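You operate a simulated robot arm through the tools that you are given. There is no shell and no other tool.

Carry out the task below with a simulated robot arm. There is one attempt and no reset: what you move stays moved.

TASK
Top the lidded bucket up to the 10 L mark from the green handle jug.
Fine: lid on the mixing bench first, jug back after, lid on again. Set down upright: green handle jug.

Only the result counts: the job must be done as asked and must still hold three seconds after the hand-in. Knocking over, shifting, dropping, spilling or breaking anything else fails it. Lids that push on must go on centred and level and be pressed home; caps that screw on are set level and turned clockwise until they are tight.

THE ROBOT
A 7-joint arm with a two-finger parallel gripper, fixed in place. Base frame: the origin is at the foot of the arm, x ahead of it, y to its left, z up. Lengths are in mm, angles in degrees, forces in N, time in s.
With the tool pointing down near the work surface it reaches from about 460 to 480 mm from the base axis. Its first joint turns from -143.0 to 143.0 degrees. Payload 3 kg.
Tool frame: the origin (TCP) lies between the finger pads and is the grasp point; the fingertips stand 30 mm ahead of it; z points along the fingers, y is the line along which they close. Largest opening 94 mm; finger width 28, thickness 10; the body of the gripper, 50 by 96 mm, starts 55 mm behind the TCP.
Orientation is that of the tool frame in the base frame, as a unit quaternion [x, y, z, w]. With the fingers straight down and closing along the base's y, the tool's x points along the base's -x, its y along +y and its z along -z.

THE INTERFACE
- The arm moves only by the tool apply_moves. Its argument "plan" is a list of rows, each an object of numbers (a shift or turn left out is 0, a gripper value left out holds the last): "tx", "ty", "tz": the shift along the tool's x, y, z in units of 50 mm (1.0 is 50 mm); "rx", "ry", "rz": the turn, a rotation vector about the tool's x, y, z in units of 6 degrees (1.0 is 6 degrees); "jaw": the closure in counts, from 0 (fully open) to 255 (shut). In form: [{"tx": .., "ty": .., "tz": .., "rx": .., "ry": .., "rz": .., "jaw": ..}, ...]. A call has 1 to 20 rows; each row shifts and turns the commanded pose from where the row before left it, along the tool's axes as they then stand. A call with a number of a shift or a turn outside -1 to 1 is refused whole. Each row takes 0.2 s and may step no farther than 50 mm and 8.6 degrees from the row before; otherwise, or with a gripper value out of range, the whole call is refused. A pose out of reach is approached as far as the arm can. The call stops where the force on the tool passes 40 N (or 10 N more than at its start, if that is more) or the arm is blocked; 0.2 s more then pass. The fingers move at their own pace (about 72 mm/s each) and stop on an object; they squeeze with about 23 N. The grip force told is the motor's: it shows also when the fingers shut on nothing. Time passes only in rows, and 0.2 s behind the last, so rows that do not move let the fingers close. The reply holds the time, the measured pose of the TCP, the force on the tool along the base axes, the opening and the grip force, in the units named above and with some noise, with the torque about the TCP (base axes, N m) and any sound that the robot's microphone picked up.
- Cameras (640 x 400 px; columns grow to the right, rows downward): "scene" is fixed at [54.6, 649.7, 1354.1]; the picture's right is [-0.42, -0.91, 0.00], its down [-0.57, 0.27, -0.78] and it looks along [0.70, -0.33, -0.63] (base axes); focal length 317 px, centre (320, 200). "wrist" rides on the gripper at [76, 14, -102] in the tool frame; the picture's right is [-0.18, 0.98, 0.00], its down [-0.75, -0.14, -0.64] and it looks along [-0.63, -0.12, 0.77] (tool axes); focal length 243 px, centre (320, 200). There is no depth. A picture from a camera that has moved, and an enlarged one, comes with that camera's place and axes in the base frame and with its lens. The place of the scene camera against the robot may be out by one fixed shift of up to 12 mm in any direction.
- grab_frame(camera): a new picture of that camera. It takes no simulated time.
- close_up(camera, box): a new picture of the part [left, top, right, bottom] of that camera's present view, enlarged. It takes no simulated time.
- finish_job(): hands the job in; it is judged then, once.

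Nothing tells you positions but the pictures and the camera data. Unless the task says otherwise, let go and move clear before handing in.

The tools are called after "Emit:" as a command line: name --argument value ..., lists and objects as JSON in quotes. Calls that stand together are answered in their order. apply_moves: Moves the arm, as the interface text tells. Its arguments: {"type":"object","properties":{"plan":{"type":"array"}},"required":["plan"]} The other tools are called the same way: grab_frame (camera) takes a picture; close_up (camera, box) takes an enlarged picture of a part of a camera's view; finish_job () hands the job in.

At the start:

```text
time_s: 0.0
tool_pos: [641.3, 116.3, 1082.1]
tool_rot: [0.0, 1.0, 0.0, 0.001]
contact_force: [0.0, 0.3, -0.2]
torque: [-0.01, -0.01, 0.01]
gripper_width: 94.1
gripper_force: 0.0
```

scene: 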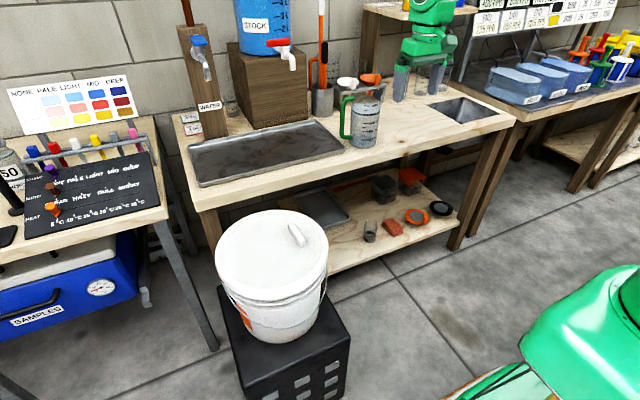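
wrist: 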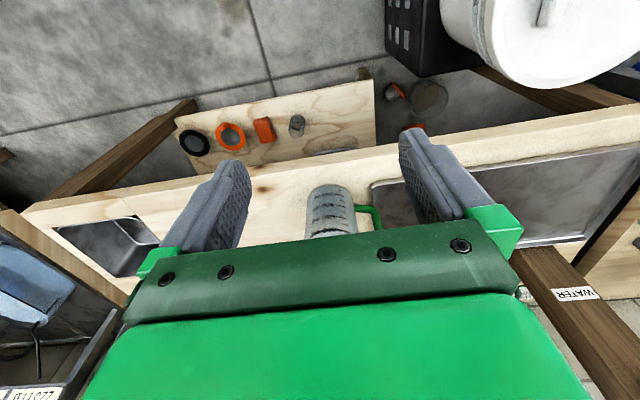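

I see a lidded white bucket on a black crate in front of a mixing bench, and a jug with a green handle standing on the bench to the right of the metal tray. I'll look closer at both before moving.

Emit:
close_up --camera "scene" --box '[190, 190, 370, 370]'

Emit:
close_up --camera "scene" --box '[310, 50, 470, 170]'

Emit:
close_up --camera "scene" --box '[170, 0, 350, 200]'

Emit:
close_up --camera "wrist" --box '[240, 0, 640, 260]'

```text
2.22 times, centred on (280, 280) of scene
camera zoom: at [54.6, 649.7, 1354.1], right [-0.42, -0.91, 0.0], down [-0.57, 0.27, -0.78], along [0.7, -0.33, -0.63], focal length 705 px, centre (409, 22)
```

zoom: 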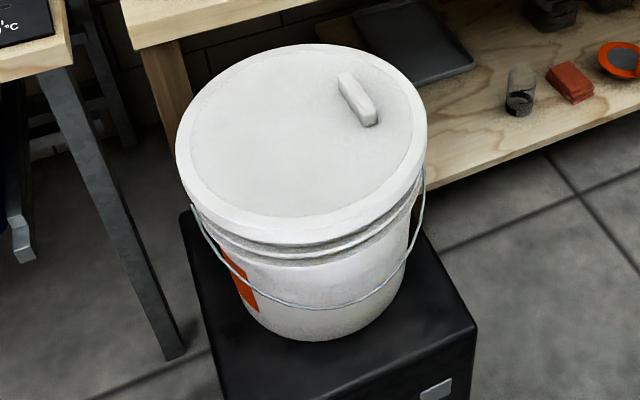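

```text
3.33 times, centred on (390, 110) of scene
camera zoom: at [54.6, 649.7, 1354.1], right [-0.42, -0.91, 0.0], down [-0.57, 0.27, -0.78], along [0.7, -0.33, -0.63], focal length 1058 px, centre (87, 500)
```

zoom: 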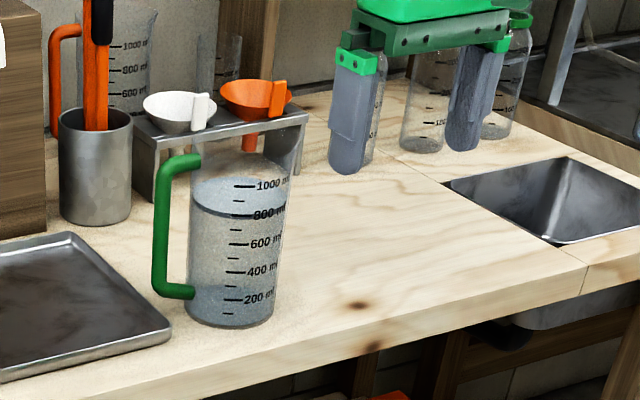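

```text
2.00 times, centred on (260, 100) of scene
camera zoom: at [54.6, 649.7, 1354.1], right [-0.42, -0.91, 0.0], down [-0.57, 0.27, -0.78], along [0.7, -0.33, -0.63], focal length 635 px, centre (440, 400)
```

zoom: 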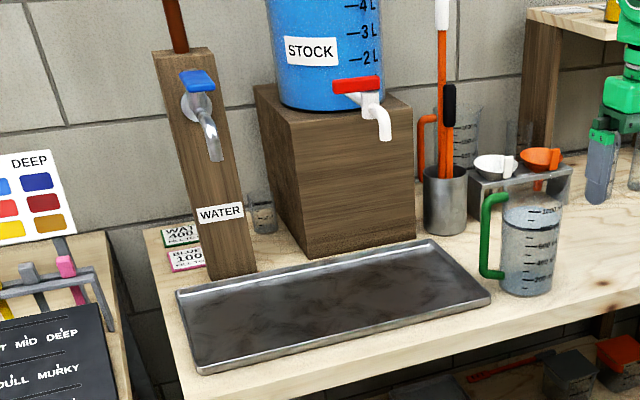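

```text
1.54 times, centred on (440, 130) of wrist
camera zoom: at [565.5, 130.2, 1183.5], right [0.18, 0.98, 0.0], down [0.75, -0.14, 0.64], along [0.63, -0.12, -0.77], focal length 373 px, centre (135, 308)
```

zoom: 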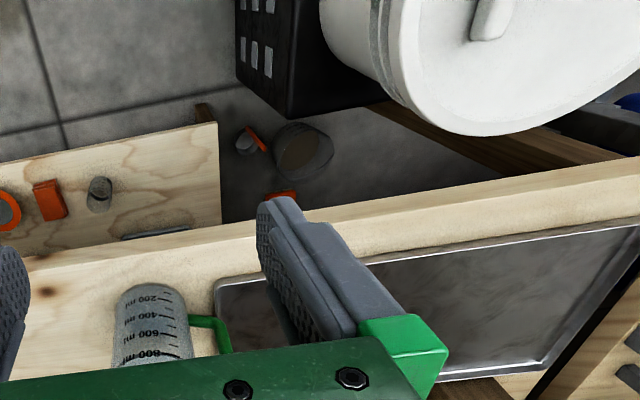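

The lid seems to carry an off-centre bar as its grip. I'll zoom in on the lid bar, the free bench space and any labels, to be sure which bench is the mixing bench.

Emit:
close_up --camera "scene" --box '[260, 205, 340, 255]'

Emit:
close_up --camera "scene" --box '[210, 270, 340, 350]'

Emit:
close_up --camera "scene" --box '[170, 90, 270, 150]'

Emit:
close_up --camera "scene" --box '[440, 0, 640, 125]'

Emit:
close_up --camera "scene" --box '[0, 70, 180, 250]'

Emit:
close_up --camera "scene" --box '[320, 70, 400, 155]'

Emit:
close_up --camera "scene" --box '[440, 240, 640, 400]'

```text
8.00 times, centred on (300, 230) of scene
camera zoom: at [54.6, 649.7, 1354.1], right [-0.42, -0.91, 0.0], down [-0.57, 0.27, -0.78], along [0.7, -0.33, -0.63], focal length 2539 px, centre (480, -40)
```

zoom: 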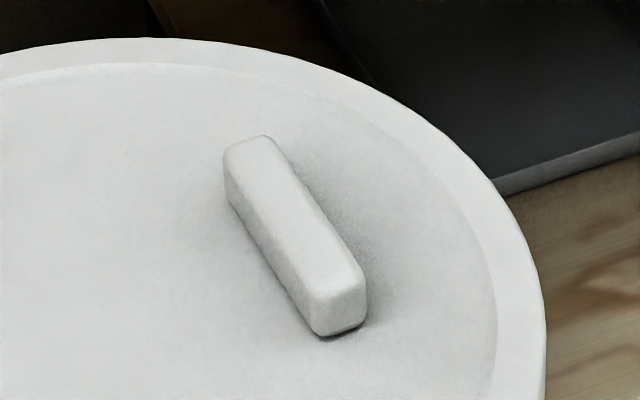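

```text
4.92 times, centred on (275, 310) of scene
camera zoom: at [54.6, 649.7, 1354.1], right [-0.42, -0.91, 0.0], down [-0.57, 0.27, -0.78], along [0.7, -0.33, -0.63], focal length 1562 px, centre (542, -342)
```

zoom: 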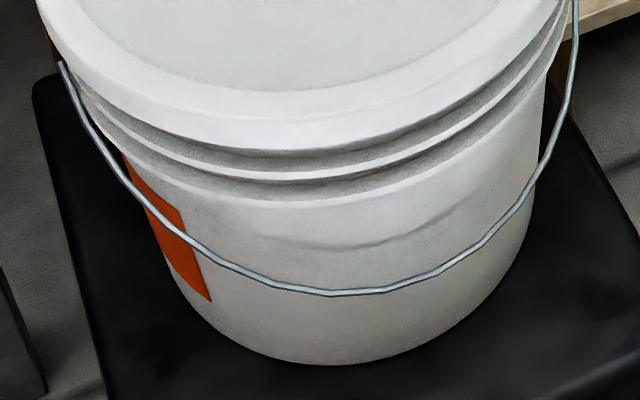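

```text
6.40 times, centred on (220, 120) of scene
camera zoom: at [54.6, 649.7, 1354.1], right [-0.42, -0.91, 0.0], down [-0.57, 0.27, -0.78], along [0.7, -0.33, -0.63], focal length 2031 px, centre (960, 712)
```

zoom: 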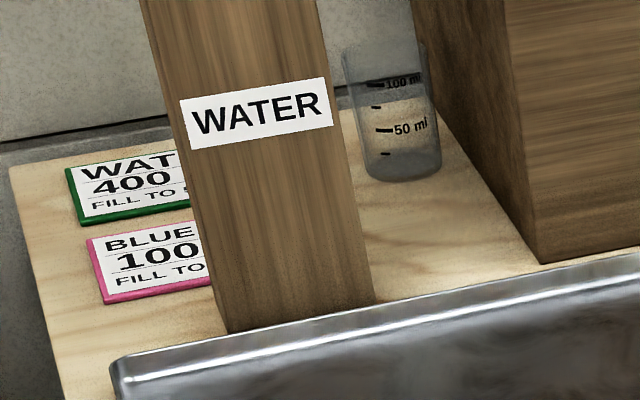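

```text
3.20 times, centred on (540, 62) of scene
camera zoom: at [54.6, 649.7, 1354.1], right [-0.42, -0.91, 0.0], down [-0.57, 0.27, -0.78], along [0.7, -0.33, -0.63], focal length 1016 px, centre (-384, 640)
```

zoom: 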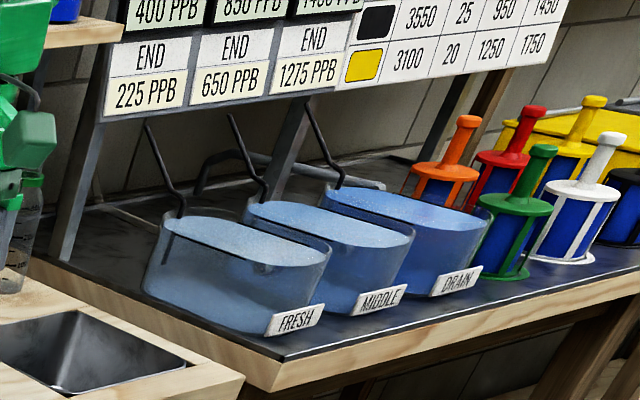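

```text
2.22 times, centred on (90, 160) of scene
camera zoom: at [54.6, 649.7, 1354.1], right [-0.42, -0.91, 0.0], down [-0.57, 0.27, -0.78], along [0.7, -0.33, -0.63], focal length 705 px, centre (831, 289)
```

zoom: 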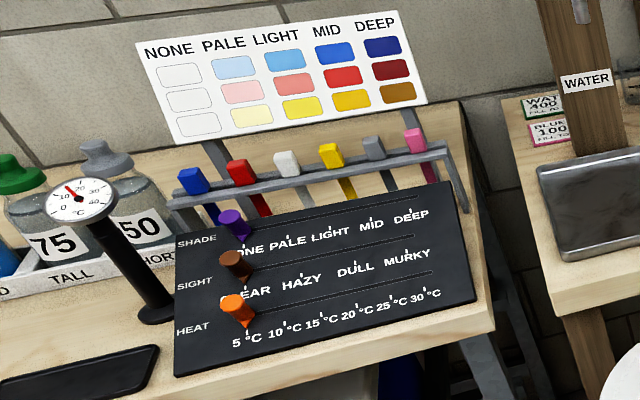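

```text
4.71 times, centred on (360, 112) of scene
camera zoom: at [54.6, 649.7, 1354.1], right [-0.42, -0.91, 0.0], down [-0.57, 0.27, -0.78], along [0.7, -0.33, -0.63], focal length 1494 px, centre (132, 612)
```

zoom: 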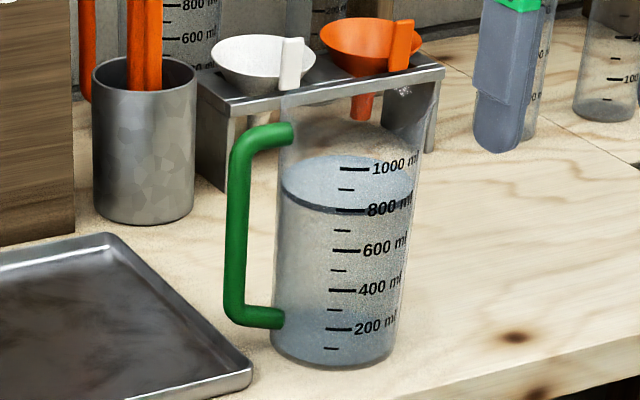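

```text
2.50 times, centred on (540, 320) of scene
camera zoom: at [54.6, 649.7, 1354.1], right [-0.42, -0.91, 0.0], down [-0.57, 0.27, -0.78], along [0.7, -0.33, -0.63], focal length 794 px, centre (-230, -100)
```

zoom: 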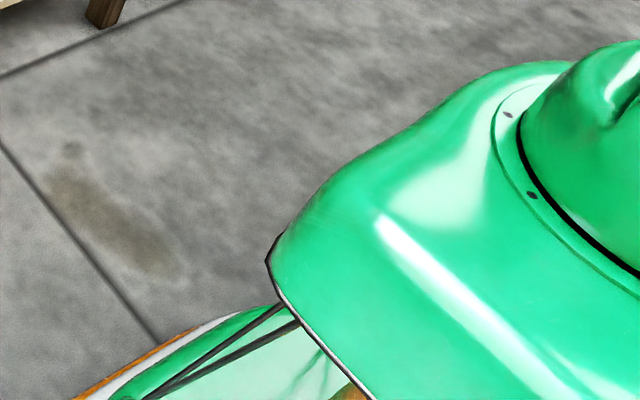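

The mixing bench is the middle one, with the tray, stock tank and jugs. The lid bar runs along x at about (631, 448, 745), and the lid centre is near (612, 527). I'll move the wrist camera through free space to look at the lid.

Emit:
apply_moves --plan '[{"tx": 0.475, "ty": 0.78}, {"tx": 0.475, "ty": 0.78}, {"tx": 0.475, "ty": 0.78}, {"tx": 0.475, "ty": 0.78}, {"tx": 0.475, "ty": 0.78}, {"tx": 0.475, "ty": 0.78}, {"tx": 0.475, "ty": 0.78}, {"tx": 0.475, "ty": 0.78}]'

Emit:
grab_frame --camera "wrist"

Emit:
grab_frame --camera "scene"

```text
time_s: 1.8
tool_pos: [449.3, 430.0, 1081.1]
tool_rot: [-0.001, 1.0, 0.0, 0.0]
contact_force: [-0.1, 0.6, 0.1]
torque: [0.0, 0.01, -0.02]
gripper_width: 94.0
gripper_force: 0.0
```

```text
taken
camera wrist: at [373.4, 443.8, 1183.1], right [0.18, 0.98, 0.0], down [0.75, -0.14, 0.64], along [0.63, -0.12, -0.77], focal length 243 px, centre (320, 200)
```

wrist: 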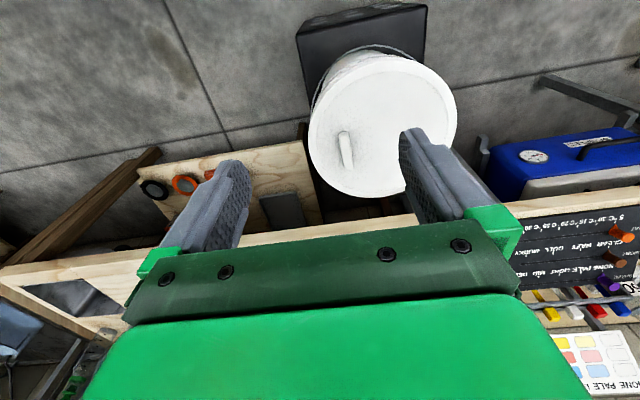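

```text
taken
```

scene: 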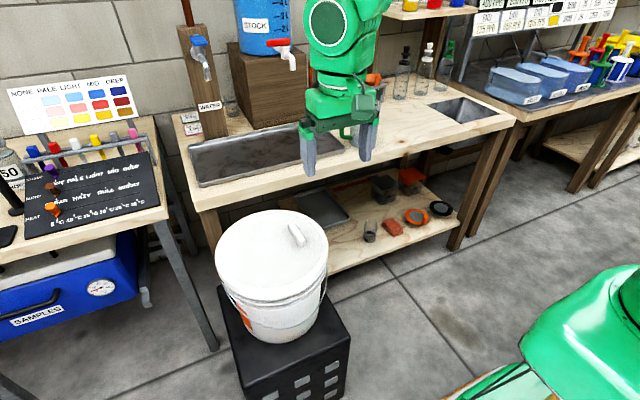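

Emit:
close_up --camera "wrist" --box '[290, 30, 480, 210]'

Emit:
close_up --camera "scene" --box '[170, 90, 490, 290]'

```text
2.22 times, centred on (385, 120) of wrist
camera zoom: at [373.4, 443.8, 1183.1], right [0.18, 0.98, 0.0], down [0.75, -0.14, 0.64], along [0.63, -0.12, -0.77], focal length 539 px, centre (176, 378)
```

zoom: 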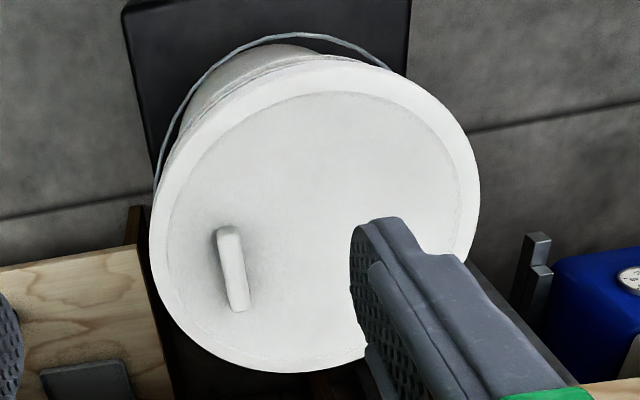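

```text
2.00 times, centred on (330, 190) of scene
camera zoom: at [54.6, 649.7, 1354.1], right [-0.42, -0.91, 0.0], down [-0.57, 0.27, -0.78], along [0.7, -0.33, -0.63], focal length 635 px, centre (300, 220)
```

zoom: 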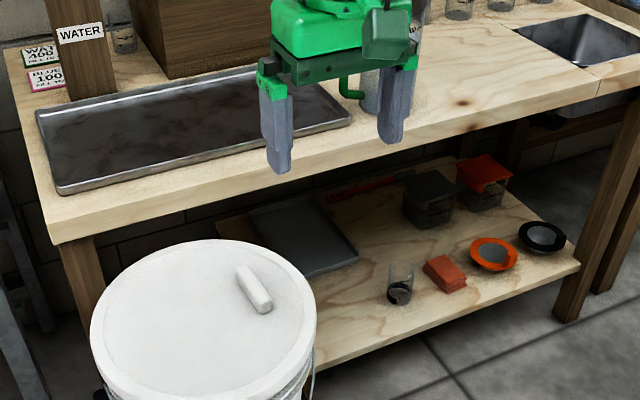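

The bar is centred near (617, 450, 742). The lid centre is about (618, 524) with a radius near 149 mm. I'll move above the bar with the tool pointing down and refine from there.

Emit:
apply_moves --plan '[{"tx": -0.56, "ty": 0.067, "tz": 0.6}, {"tx": -0.56, "ty": 0.067, "tz": 0.6}, {"tx": -0.56, "ty": 0.067, "tz": 0.6}, {"tx": -0.56, "ty": 0.067, "tz": 0.6}, {"tx": -0.56, "ty": 0.067, "tz": 0.6}, {"tx": -0.56, "ty": 0.067, "tz": 0.6}]'

Emit:
grab_frame --camera "wrist"

Emit:
grab_frame --camera "scene"

```text
time_s: 3.2
tool_pos: [616.7, 449.1, 901.4]
tool_rot: [0.0, 1.0, 0.001, 0.001]
contact_force: [0.2, -0.6, 0.4]
torque: [0.02, 0.01, -0.02]
gripper_width: 93.9
gripper_force: 0.0
```

```text
taken
camera wrist: at [542.4, 463.2, 1004.4], right [0.18, 0.98, 0.0], down [0.75, -0.14, 0.64], along [0.63, -0.12, -0.77], focal length 243 px, centre (320, 200)
```

wrist: 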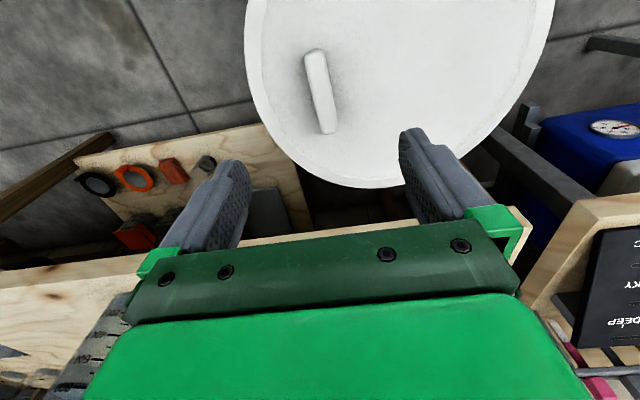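

```text
taken
```

scene: 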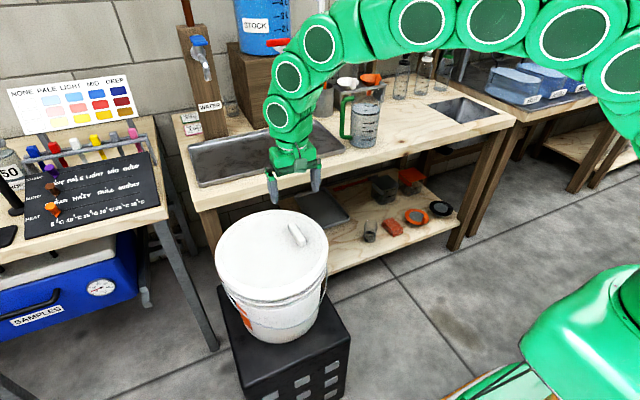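

Emit:
close_up --camera "wrist" --box '[240, 0, 400, 150]'

```text
2.67 times, centred on (320, 75) of wrist
camera zoom: at [542.4, 463.2, 1004.4], right [0.18, 0.98, 0.0], down [0.75, -0.14, 0.64], along [0.63, -0.12, -0.77], focal length 647 px, centre (320, 533)
```

zoom: 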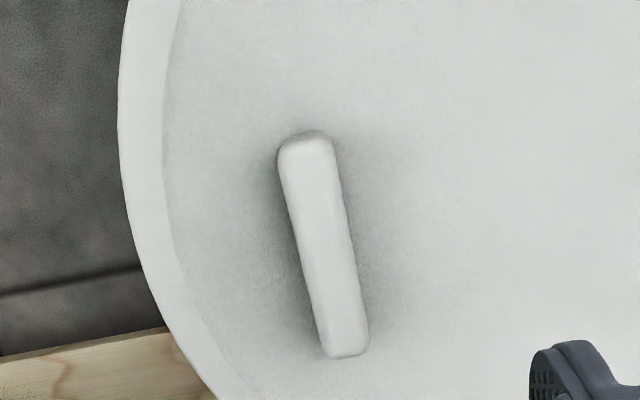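

The bar is centred at about (619, 451), its top is near z 742, and it runs along x. I'll close the jaws partly and come down until the fingers straddle it.

Emit:
apply_moves --plan '[{"tx": -0.04, "ty": 0.04, "tz": 0.5, "jaw": 130}, {"tz": 0.6}, {"tz": 0.6}, {"tz": 0.5}, {"tz": 0.3}]'

Emit:
grab_frame --camera "wrist"

Emit:
close_up --camera "scene" --box '[240, 170, 360, 260]'

```text
time_s: 4.4
tool_pos: [620.8, 450.7, 774.5]
tool_rot: [-0.001, 1.0, 0.0, 0.0]
contact_force: [0.2, 0.0, 0.7]
torque: [-0.01, -0.02, 0.02]
gripper_width: 45.9
gripper_force: 0.2
```

```text
taken
camera wrist: at [545.0, 464.4, 878.5], right [0.18, 0.98, 0.0], down [0.75, -0.14, 0.64], along [0.63, -0.12, -0.77], focal length 243 px, centre (320, 200)
```

wrist: 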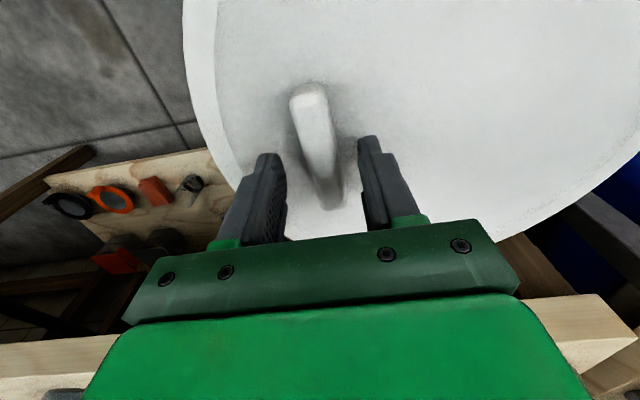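

```text
4.44 times, centred on (300, 215) of scene
camera zoom: at [54.6, 649.7, 1354.1], right [-0.42, -0.91, 0.0], down [-0.57, 0.27, -0.78], along [0.7, -0.33, -0.63], focal length 1411 px, centre (409, 133)
```

zoom: 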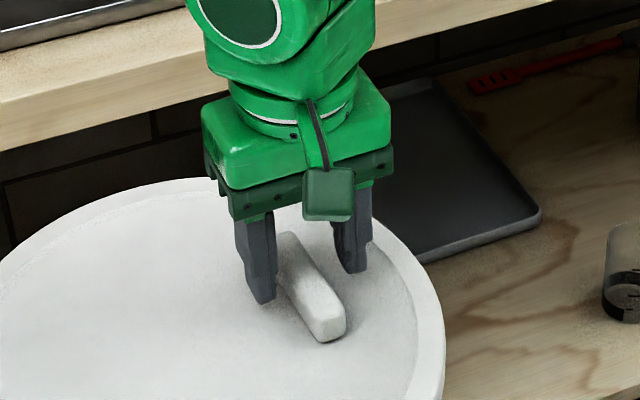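

Emit:
apply_moves --plan '[{"tz": 0.15}, {"tz": 0.15}]'

Emit:
close_up --camera "scene" --box '[260, 195, 340, 255]'

Emit:
close_up --camera "wrist" --box '[220, 60, 440, 260]'

```text
time_s: 5.0
tool_pos: [621.4, 449.8, 763.0]
tool_rot: [0.0, 1.0, 0.0, 0.001]
contact_force: [-6.9, -4.9, 24.7]
torque: [-0.35, 0.31, -0.01]
gripper_width: 46.1
gripper_force: 0.0
```

```text
6.67 times, centred on (300, 225) of scene
camera zoom: at [54.6, 649.7, 1354.1], right [-0.42, -0.91, 0.0], down [-0.57, 0.27, -0.78], along [0.7, -0.33, -0.63], focal length 2116 px, centre (453, 33)
```

zoom: 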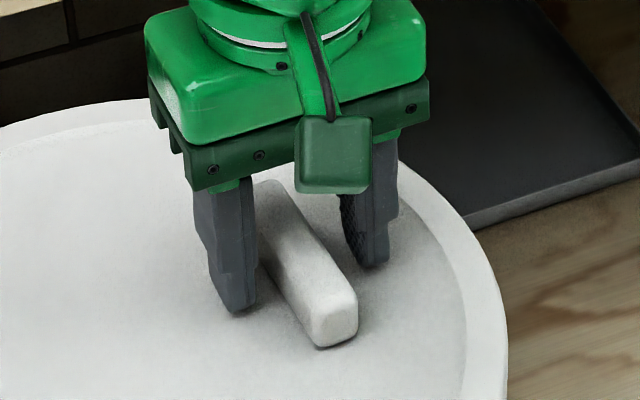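

```text
2.00 times, centred on (330, 160) of wrist
camera zoom: at [545.4, 464.5, 865.2], right [0.18, 0.98, 0.0], down [0.75, -0.14, 0.64], along [0.63, -0.12, -0.77], focal length 485 px, centre (300, 280)
```

zoom: 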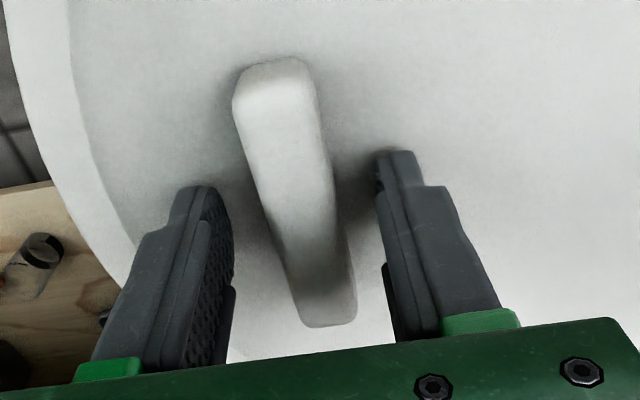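

The fingertips touched the lid plate at tool z about 763, so the plate is at z about 733. I'll back off slightly and close on the bar.

Emit:
apply_moves --plan '[{"tz": -0.1}, {"jaw": 255}, {}, {}, {}]'

Emit:
close_up --camera "wrist" --box '[220, 60, 440, 260]'

```text
time_s: 6.2
tool_pos: [619.7, 449.9, 765.4]
tool_rot: [0.001, 1.0, 0.0, 0.0]
contact_force: [0.3, 0.8, -0.2]
torque: [-0.11, -0.02, 0.05]
gripper_width: 19.6
gripper_force: 23.3
```

```text
2.00 times, centred on (330, 160) of wrist
camera zoom: at [545.0, 464.4, 868.6], right [0.18, 0.98, 0.0], down [0.75, -0.14, 0.64], along [0.63, -0.12, -0.77], focal length 485 px, centre (300, 280)
```

zoom: 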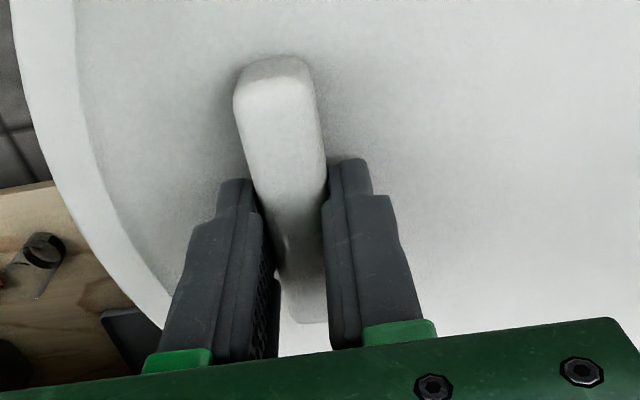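

The bar is gripped, with an opening of 19.6 mm. I'll lift gently in small steps and watch the force to break the push fit.

Emit:
apply_moves --plan '[{"tz": -0.04}, {"tz": -0.04}, {"tz": -0.04}, {"tz": -0.04}]'

Emit:
close_up --camera "scene" --box '[190, 170, 370, 350]'

```text
time_s: 7.2
tool_pos: [619.2, 449.7, 773.4]
tool_rot: [0.0, 1.0, 0.0, 0.0]
contact_force: [0.2, 0.2, -0.8]
torque: [-0.14, -0.04, 0.02]
gripper_width: 19.5
gripper_force: 23.0
```

```text
2.22 times, centred on (280, 260) of scene
camera zoom: at [54.6, 649.7, 1354.1], right [-0.42, -0.91, 0.0], down [-0.57, 0.27, -0.78], along [0.7, -0.33, -0.63], focal length 705 px, centre (409, 67)
```

zoom: 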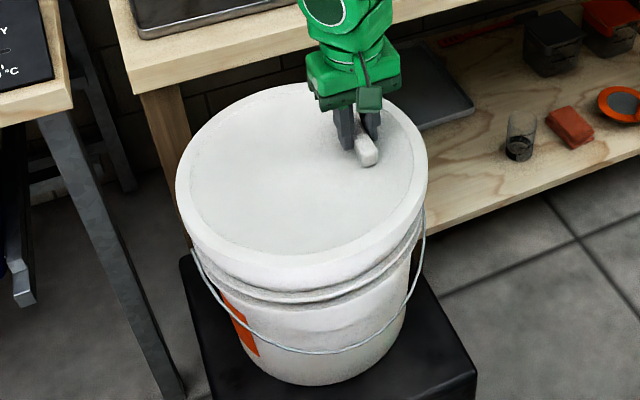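

Emit:
apply_moves --plan '[{"tz": -0.1}, {"tz": -0.1}, {"tz": -0.2}, {"tz": -0.3}]'

Emit:
close_up --camera "scene" --box '[190, 170, 370, 350]'

Emit:
close_up --camera "wrist" --box '[220, 60, 440, 260]'

```text
time_s: 8.2
tool_pos: [620.8, 450.7, 808.6]
tool_rot: [0.001, 1.0, 0.0, 0.0]
contact_force: [-0.7, 0.1, -1.2]
torque: [-0.1, 0.01, -0.01]
gripper_width: 19.4
gripper_force: 23.5
```

```text
2.22 times, centred on (280, 260) of scene
camera zoom: at [54.6, 649.7, 1354.1], right [-0.42, -0.91, 0.0], down [-0.57, 0.27, -0.78], along [0.7, -0.33, -0.63], focal length 705 px, centre (409, 67)
```

zoom: 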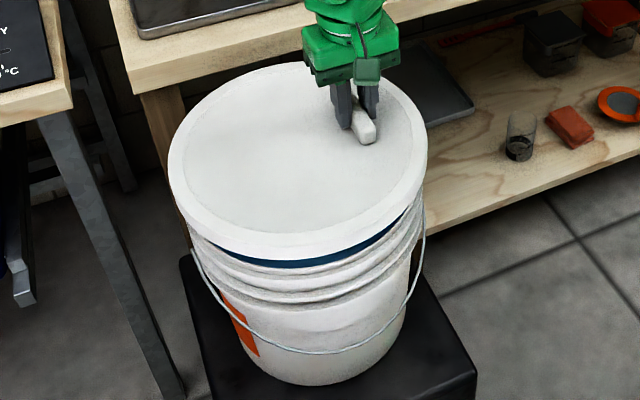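

```text
2.00 times, centred on (330, 160) of wrist
camera zoom: at [544.8, 465.1, 911.8], right [0.18, 0.98, 0.0], down [0.75, -0.14, 0.64], along [0.63, -0.12, -0.77], focal length 485 px, centre (300, 280)
```

zoom: 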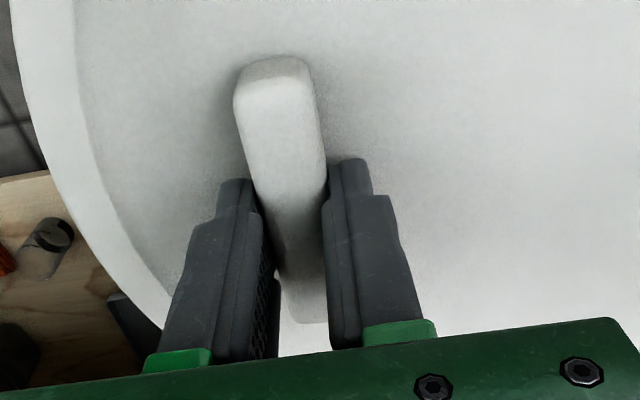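

The lid came off cleanly and level. Water is visible inside the bucket. I'll raise the lid well clear, carry it in front of the bench to y about -158, and then yaw it so the bar faces the robot.

Emit:
apply_moves --plan '[{"tz": -0.9}, {"tz": -0.9}, {"tz": -0.9}, {"tz": -0.9}, {"tz": -0.9}, {"tz": -0.9}]'

Emit:
grab_frame --camera "scene"

```text
time_s: 9.6
tool_pos: [618.6, 451.8, 1079.4]
tool_rot: [-0.001, 1.0, 0.0, 0.0]
contact_force: [-0.8, -0.8, -1.0]
torque: [-0.09, 0.03, 0.0]
gripper_width: 19.6
gripper_force: 23.0
```

```text
taken
```

scene: 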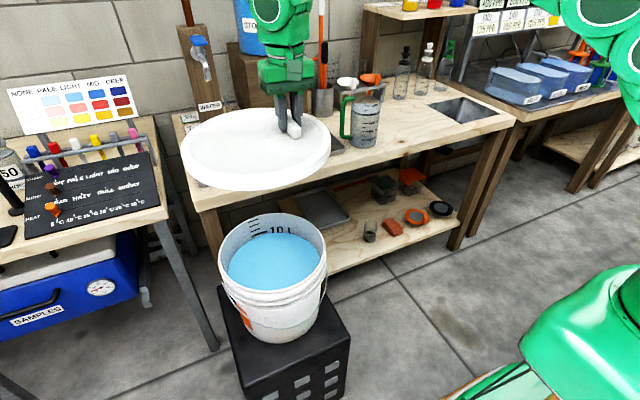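

The bucket interior is now visible, with a "10 L" mark above the liquid. I'll zoom in to read the starting level.

Emit:
close_up --camera "scene" --box '[215, 205, 335, 285]'

Emit:
close_up --camera "scene" --box '[240, 212, 310, 256]'

Emit:
close_up --camera "scene" --box '[330, 70, 400, 155]'

```text
5.00 times, centred on (275, 245) of scene
camera zoom: at [54.6, 649.7, 1354.1], right [-0.42, -0.91, 0.0], down [-0.57, 0.27, -0.78], along [0.7, -0.33, -0.63], focal length 1587 px, centre (545, -25)
```

zoom: 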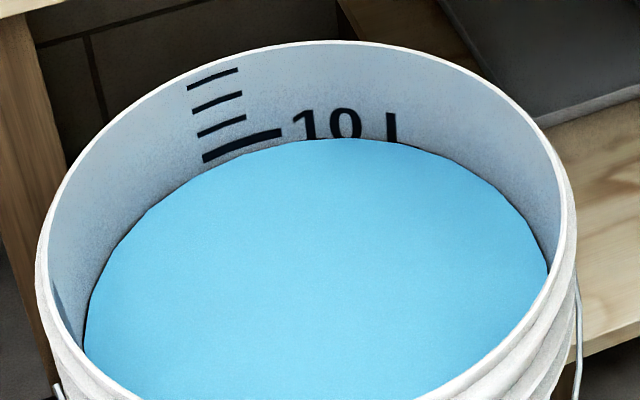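

```text
9.09 times, centred on (275, 234) of scene
camera zoom: at [54.6, 649.7, 1354.1], right [-0.42, -0.91, 0.0], down [-0.57, 0.27, -0.78], along [0.7, -0.33, -0.63], focal length 2885 px, centre (729, -109)
```

zoom: 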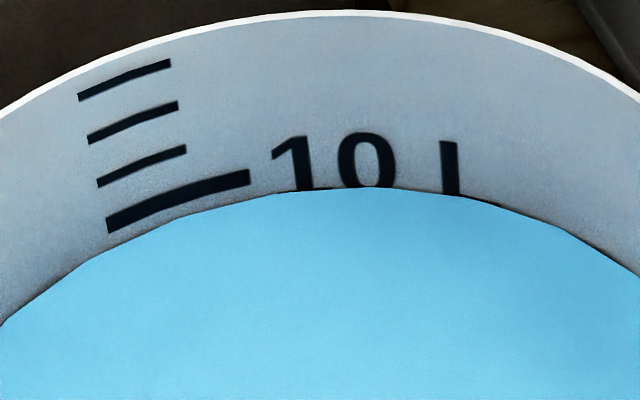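

```text
4.71 times, centred on (365, 112) of scene
camera zoom: at [54.6, 649.7, 1354.1], right [-0.42, -0.91, 0.0], down [-0.57, 0.27, -0.78], along [0.7, -0.33, -0.63], focal length 1494 px, centre (108, 612)
```

zoom: 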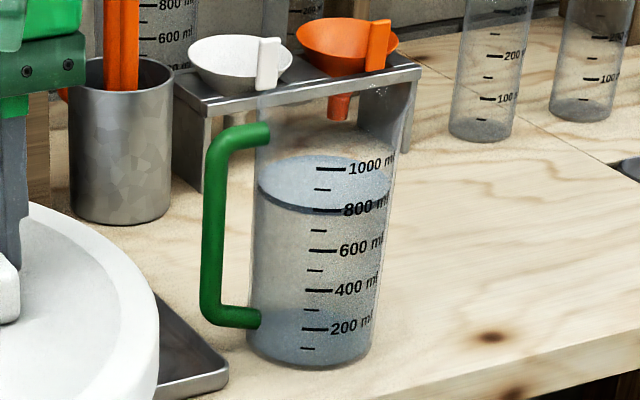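

Emit:
close_up --camera "scene" --box '[246, 216, 282, 240]'

Emit:
close_up --camera "scene" --box '[350, 95, 390, 130]'

```text
16.00 times, centred on (264, 228) of scene
camera zoom: at [54.6, 649.7, 1354.1], right [-0.42, -0.91, 0.0], down [-0.57, 0.27, -0.78], along [0.7, -0.33, -0.63], focal length 5078 px, centre (1216, -248)
```

zoom: 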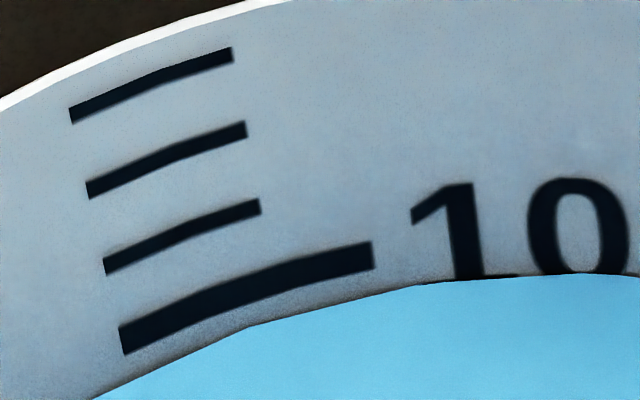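

```text
11.43 times, centred on (370, 112) of scene
camera zoom: at [54.6, 649.7, 1354.1], right [-0.42, -0.91, 0.0], down [-0.57, 0.27, -0.78], along [0.7, -0.33, -0.63], focal length 3627 px, centre (-251, 1200)
```

zoom: 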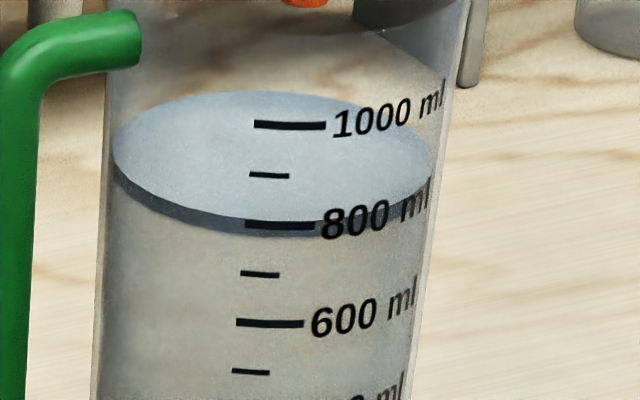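

The starting level reads about 9.5 L, so roughly 0.5 L is needed. The jug holds about 800 ml. Next I carry the lid along -y in front of the bench.

Emit:
apply_moves --plan '[{"ty": -0.94}, {"ty": -0.94}, {"ty": -0.94}, {"ty": -0.94}, {"ty": -0.94}, {"ty": -0.94}, {"ty": -0.94}, {"ty": -0.94}, {"ty": -0.94}, {"ty": -0.94}, {"ty": -0.94}, {"ty": -0.94}, {"ty": -0.94}]'

Emit:
apply_moves --plan '[{"rz": 1}, {"rz": 1}, {"rz": 1}, {"rz": 1}, {"rz": 1}, {"rz": 1}, {"rz": 1}, {"rz": 1}, {"rz": 1}, {"rz": 1}, {"rz": 1}, {"rz": 1}, {"rz": 1}, {"rz": 1}, {"rz": 1}]'

Emit:
grab_frame --camera "scene"

Emit:
grab_frame --camera "wrist"

```text
time_s: 12.4
tool_pos: [621.1, -160.5, 1080.5]
tool_rot: [-0.001, 1.0, 0.0, 0.0]
contact_force: [-0.1, -0.2, -0.8]
torque: [-0.07, 0.01, -0.02]
gripper_width: 19.6
gripper_force: 22.8
```

```text
time_s: 15.6
tool_pos: [621.0, -161.8, 1079.4]
tool_rot: [0.708, 0.707, 0.0, 0.0]
contact_force: [-0.4, -0.1, -1.4]
torque: [0.0, 0.11, 0.02]
gripper_width: 19.3
gripper_force: 23.7
```

```text
taken
```

scene: 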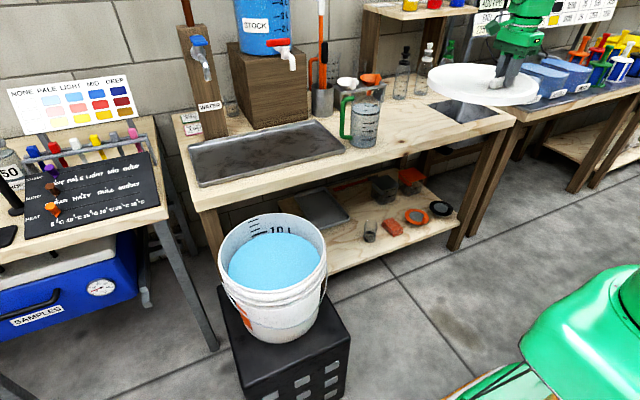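

```text
taken
camera wrist: at [635.8, -84.6, 1181.3], right [0.98, -0.18, 0.0], down [-0.14, -0.75, 0.64], along [-0.12, -0.63, -0.77], focal length 243 px, centre (320, 200)
```

wrist: 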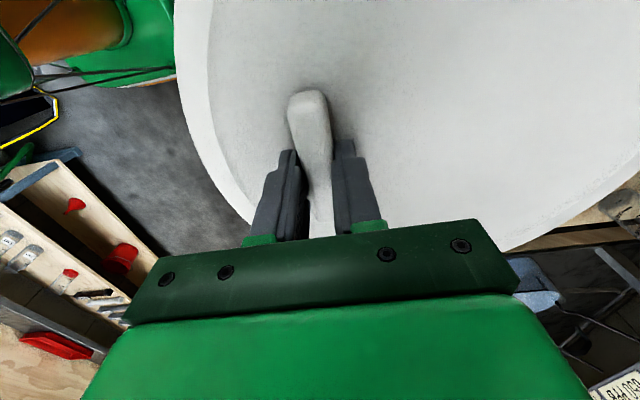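

Emit:
apply_moves --plan '[{"ty": 0.93}, {"ty": 0.93}, {"ty": 0.93}, {"ty": 0.93}, {"ty": 0.93}]'

Emit:
grab_frame --camera "scene"

```text
time_s: 16.8
tool_pos: [841.4, -160.9, 1078.6]
tool_rot: [0.708, 0.707, -0.001, 0.0]
contact_force: [1.2, -0.5, -0.2]
torque: [-0.01, 0.12, 0.0]
gripper_width: 19.4
gripper_force: 22.9
out of reach, approached as far as the arm can: row 5
```

```text
taken
```

scene: 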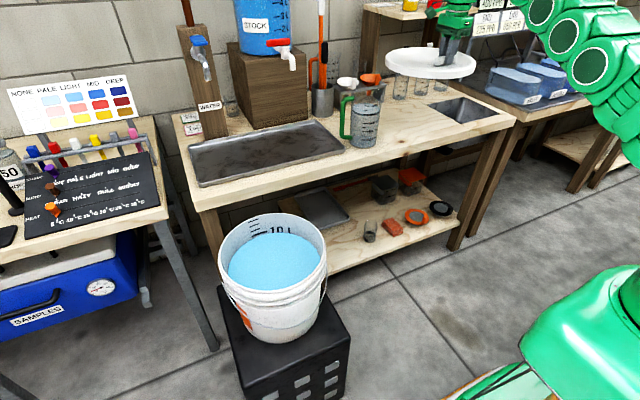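

The reach limit tool-down at this height is about x = 841, which should still put the lid centre near (913, -152). I'll descend toward the bench in stages.

Emit:
apply_moves --plan '[{"tz": 0.8}, {"tz": 0.8}, {"tz": 0.8}, {"tz": 0.6}]'

Emit:
grab_frame --camera "scene"

Emit:
close_up --camera "scene" --box '[330, 30, 530, 155]'

```text
time_s: 17.8
tool_pos: [841.8, -159.2, 927.7]
tool_rot: [0.706, 0.708, 0.0, -0.001]
contact_force: [0.0, -0.7, -1.7]
torque: [-0.01, 0.09, 0.02]
gripper_width: 19.5
gripper_force: 23.3
```

```text
taken
```

scene: 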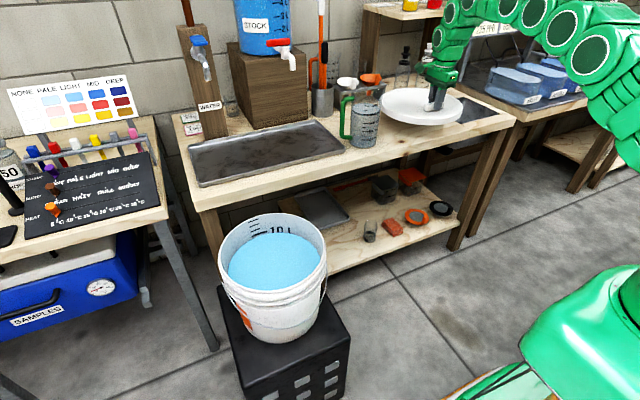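

```text
3.20 times, centred on (430, 92) of scene
camera zoom: at [54.6, 649.7, 1354.1], right [-0.42, -0.91, 0.0], down [-0.57, 0.27, -0.78], along [0.7, -0.33, -0.63], focal length 1016 px, centre (-32, 544)
```

zoom: 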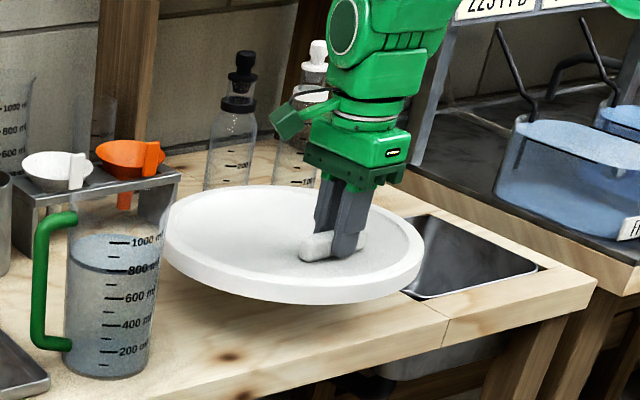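

Emit:
apply_moves --plan '[{"tz": 0.4, "ty": 0.2}, {"tz": 0.3, "ty": 0.2}]'

Emit:
close_up --camera "scene" --box '[330, 60, 530, 185]'

```text
time_s: 18.4
tool_pos: [861.0, -161.2, 893.2]
tool_rot: [0.708, 0.706, 0.0, 0.0]
contact_force: [0.8, 0.2, -1.0]
torque: [-0.01, 0.13, -0.03]
gripper_width: 19.5
gripper_force: 23.1
```

```text
3.20 times, centred on (430, 122) of scene
camera zoom: at [54.6, 649.7, 1354.1], right [-0.42, -0.91, 0.0], down [-0.57, 0.27, -0.78], along [0.7, -0.33, -0.63], focal length 1016 px, centre (-32, 448)
```

zoom: 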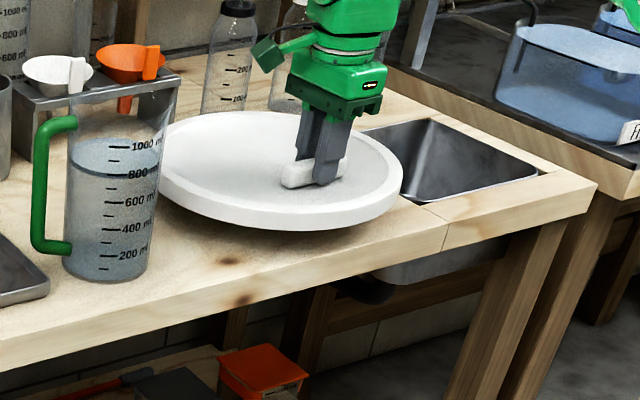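

Emit:
apply_moves --plan '[{"tz": 0.2}, {"tz": 0.2}, {"tz": 0.06}, {"tz": 0.06}, {"tz": 0.06}]'

Emit:
close_up --camera "scene" --box '[330, 60, 530, 185]'

```text
time_s: 19.6
tool_pos: [861.2, -159.6, 865.3]
tool_rot: [0.707, 0.707, 0.0, 0.0]
contact_force: [-0.2, -0.2, -1.6]
torque: [0.02, 0.12, -0.02]
gripper_width: 19.7
gripper_force: 23.2
```

```text
3.20 times, centred on (430, 122) of scene
camera zoom: at [54.6, 649.7, 1354.1], right [-0.42, -0.91, 0.0], down [-0.57, 0.27, -0.78], along [0.7, -0.33, -0.63], focal length 1016 px, centre (-32, 448)
```

zoom: 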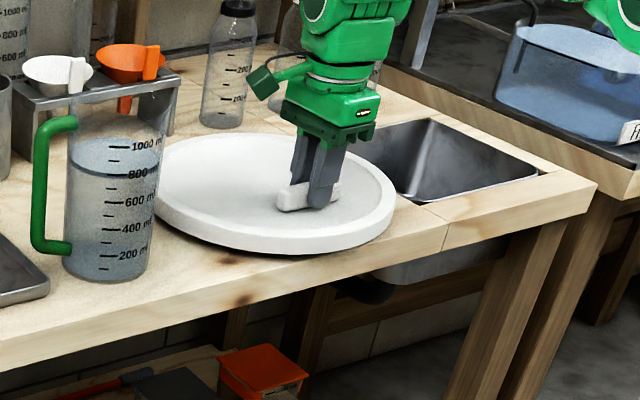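

Emit:
apply_moves --plan '[{"tz": 0.05}, {"tz": 0.05}, {"tz": 0.05}, {"tz": 0.05}]'

```text
time_s: 20.6
tool_pos: [861.6, -160.2, 854.2]
tool_rot: [0.707, 0.708, 0.0, 0.0]
contact_force: [0.0, 0.2, -1.7]
torque: [-0.01, 0.07, 0.01]
gripper_width: 19.7
gripper_force: 23.3
```

Emit:
apply_moves --plan '[{"tz": 0.04}, {"tz": 0.04}, {"tz": 0.04}, {"tz": 0.04}]'

Emit:
close_up --camera "scene" --box '[370, 80, 470, 150]'

```text
time_s: 21.5
tool_pos: [862.1, -161.5, 850.3]
tool_rot: [0.706, 0.708, 0.001, 0.002]
contact_force: [0.7, 0.9, 4.6]
torque: [-0.09, 0.22, 0.03]
gripper_width: 19.4
gripper_force: 23.0
stopped in row 4: the force on the tool passed its limit at 44 N (the readings are from after the stop); the commanded pose is now the measured one
```

```text
5.71 times, centred on (420, 115) of scene
camera zoom: at [54.6, 649.7, 1354.1], right [-0.42, -0.91, 0.0], down [-0.57, 0.27, -0.78], along [0.7, -0.33, -0.63], focal length 1814 px, centre (-251, 686)
```

zoom: 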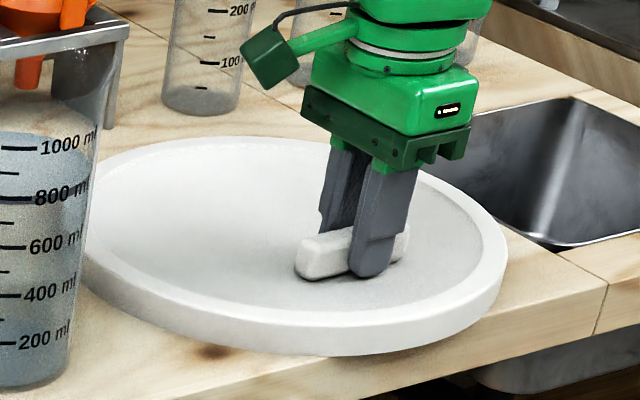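

The lid rests on the bench (contact at tool z 850). I'll open just enough to clear the bar and lift straight up.

Emit:
apply_moves --plan '[{"jaw": 150}, {}, {}, {"tz": -0.1}, {"tz": -0.4}, {"tz": -0.8}, {"tz": -0.9}]'

Emit:
grab_frame --camera "scene"

Emit:
grab_frame --camera "wrist"

```text
time_s: 23.1
tool_pos: [862.2, -158.9, 959.8]
tool_rot: [0.707, 0.707, 0.0, 0.001]
contact_force: [0.6, -0.5, 0.4]
torque: [0.03, 0.03, 0.03]
gripper_width: 39.0
gripper_force: 0.1
```

```text
taken
```

scene: 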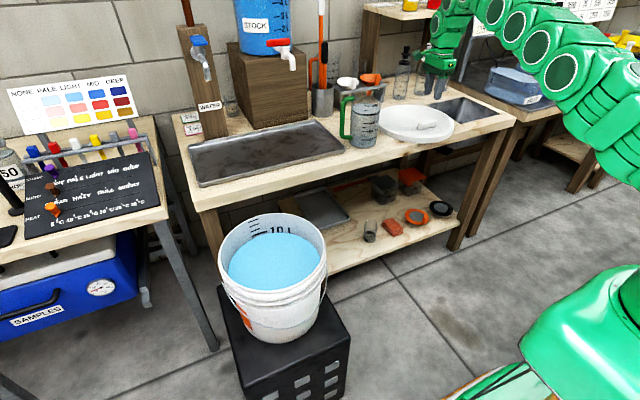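

```text
taken
camera wrist: at [876.8, -83.3, 1063.1], right [0.98, -0.18, 0.0], down [-0.14, -0.75, 0.64], along [-0.12, -0.63, -0.77], focal length 243 px, centre (320, 200)
```

wrist: 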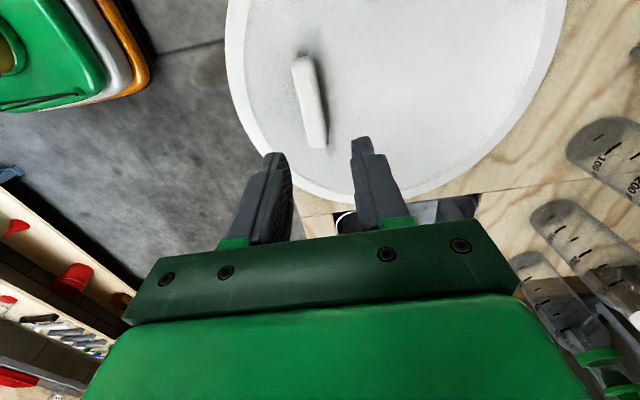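

The lid is resting on the bench near centre (934, -152), with slight front overhang but stable. Next I'll raise the tool, undo the yaw, and look down at the jug from above.

Emit:
apply_moves --plan '[{"tz": -0.9, "ty": -0.4}, {"tz": -0.9, "ty": -0.4}, {"tz": -0.9, "ty": -0.4}, {"rz": -1}, {"rz": -1}, {"rz": -1}, {"rz": -1}, {"rz": -1}, {"rz": -1}, {"rz": -1}, {"rz": -1}, {"rz": -1}, {"rz": -1}, {"rz": -1}, {"rz": -1}, {"rz": -1}, {"rz": -1}, {"rz": -1}]'

Emit:
apply_moves --plan '[{"ty": 0.9}, {"ty": 0.9}, {"ty": 0.9}, {"ty": 0.9}, {"ty": 0.9}, {"ty": 0.4}]'

Emit:
grab_frame --camera "wrist"

Emit:
grab_frame --camera "scene"

```text
time_s: 26.9
tool_pos: [801.0, -159.7, 1094.5]
tool_rot: [-0.003, 1.0, 0.0, 0.001]
contact_force: [0.4, 0.3, -1.0]
torque: [-0.03, 0.0, 0.01]
gripper_width: 38.7
gripper_force: 0.2
```

```text
time_s: 28.3
tool_pos: [801.5, 84.9, 1094.5]
tool_rot: [0.0, 1.0, -0.001, 0.0]
contact_force: [-0.7, 0.1, -0.5]
torque: [-0.01, -0.02, -0.05]
gripper_width: 38.7
gripper_force: 0.0
```

```text
taken
camera wrist: at [725.0, 98.0, 1196.6], right [0.18, 0.98, 0.0], down [0.75, -0.14, 0.64], along [0.63, -0.12, -0.77], focal length 243 px, centre (320, 200)
```

wrist: 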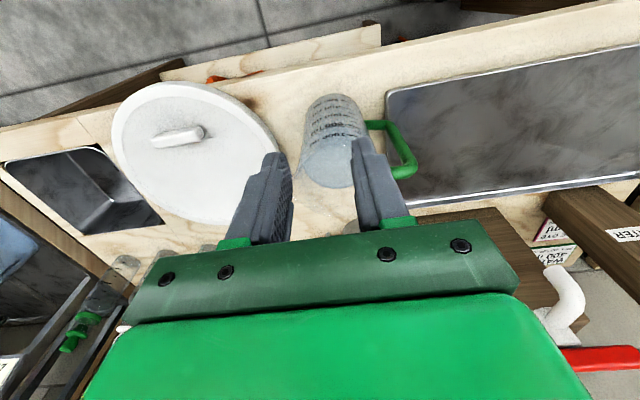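

```text
taken
```

scene: 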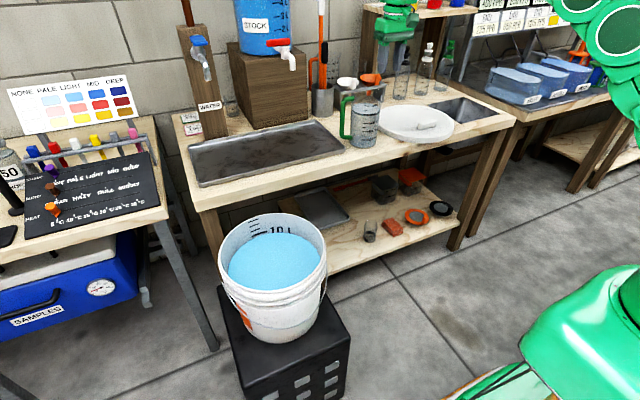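

Emit:
close_up --camera "wrist" --box '[270, 80, 430, 220]'

Emit:
apply_moves --plan '[{"ty": 0.8}, {"ty": 0.8}]'

Emit:
close_up --camera "wrist" --box '[200, 60, 400, 220]'

```text
2.86 times, centred on (350, 150) of wrist
camera zoom: at [725.0, 98.0, 1196.6], right [0.18, 0.98, 0.0], down [0.75, -0.14, 0.64], along [0.63, -0.12, -0.77], focal length 693 px, centre (234, 343)
```

zoom: 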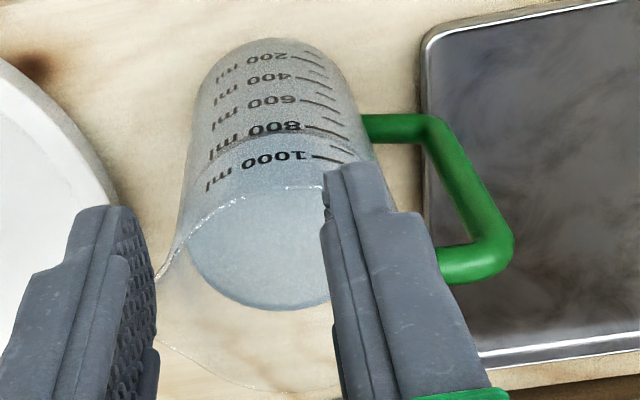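

```text
time_s: 28.9
tool_pos: [801.2, 165.0, 1095.7]
tool_rot: [0.0, 1.0, 0.0, 0.001]
contact_force: [0.8, 0.0, 0.2]
torque: [-0.01, 0.01, 0.03]
gripper_width: 38.6
gripper_force: 0.0
```

```text
2.50 times, centred on (300, 140) of wrist
camera zoom: at [725.0, 178.5, 1197.4], right [0.18, 0.98, 0.0], down [0.75, -0.14, 0.64], along [0.63, -0.12, -0.77], focal length 606 px, centre (370, 350)
```

zoom: 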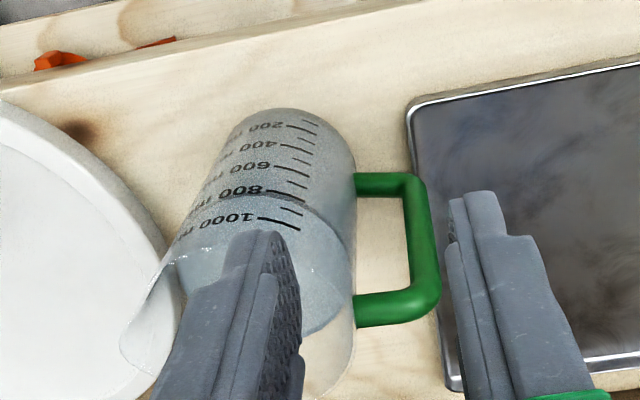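

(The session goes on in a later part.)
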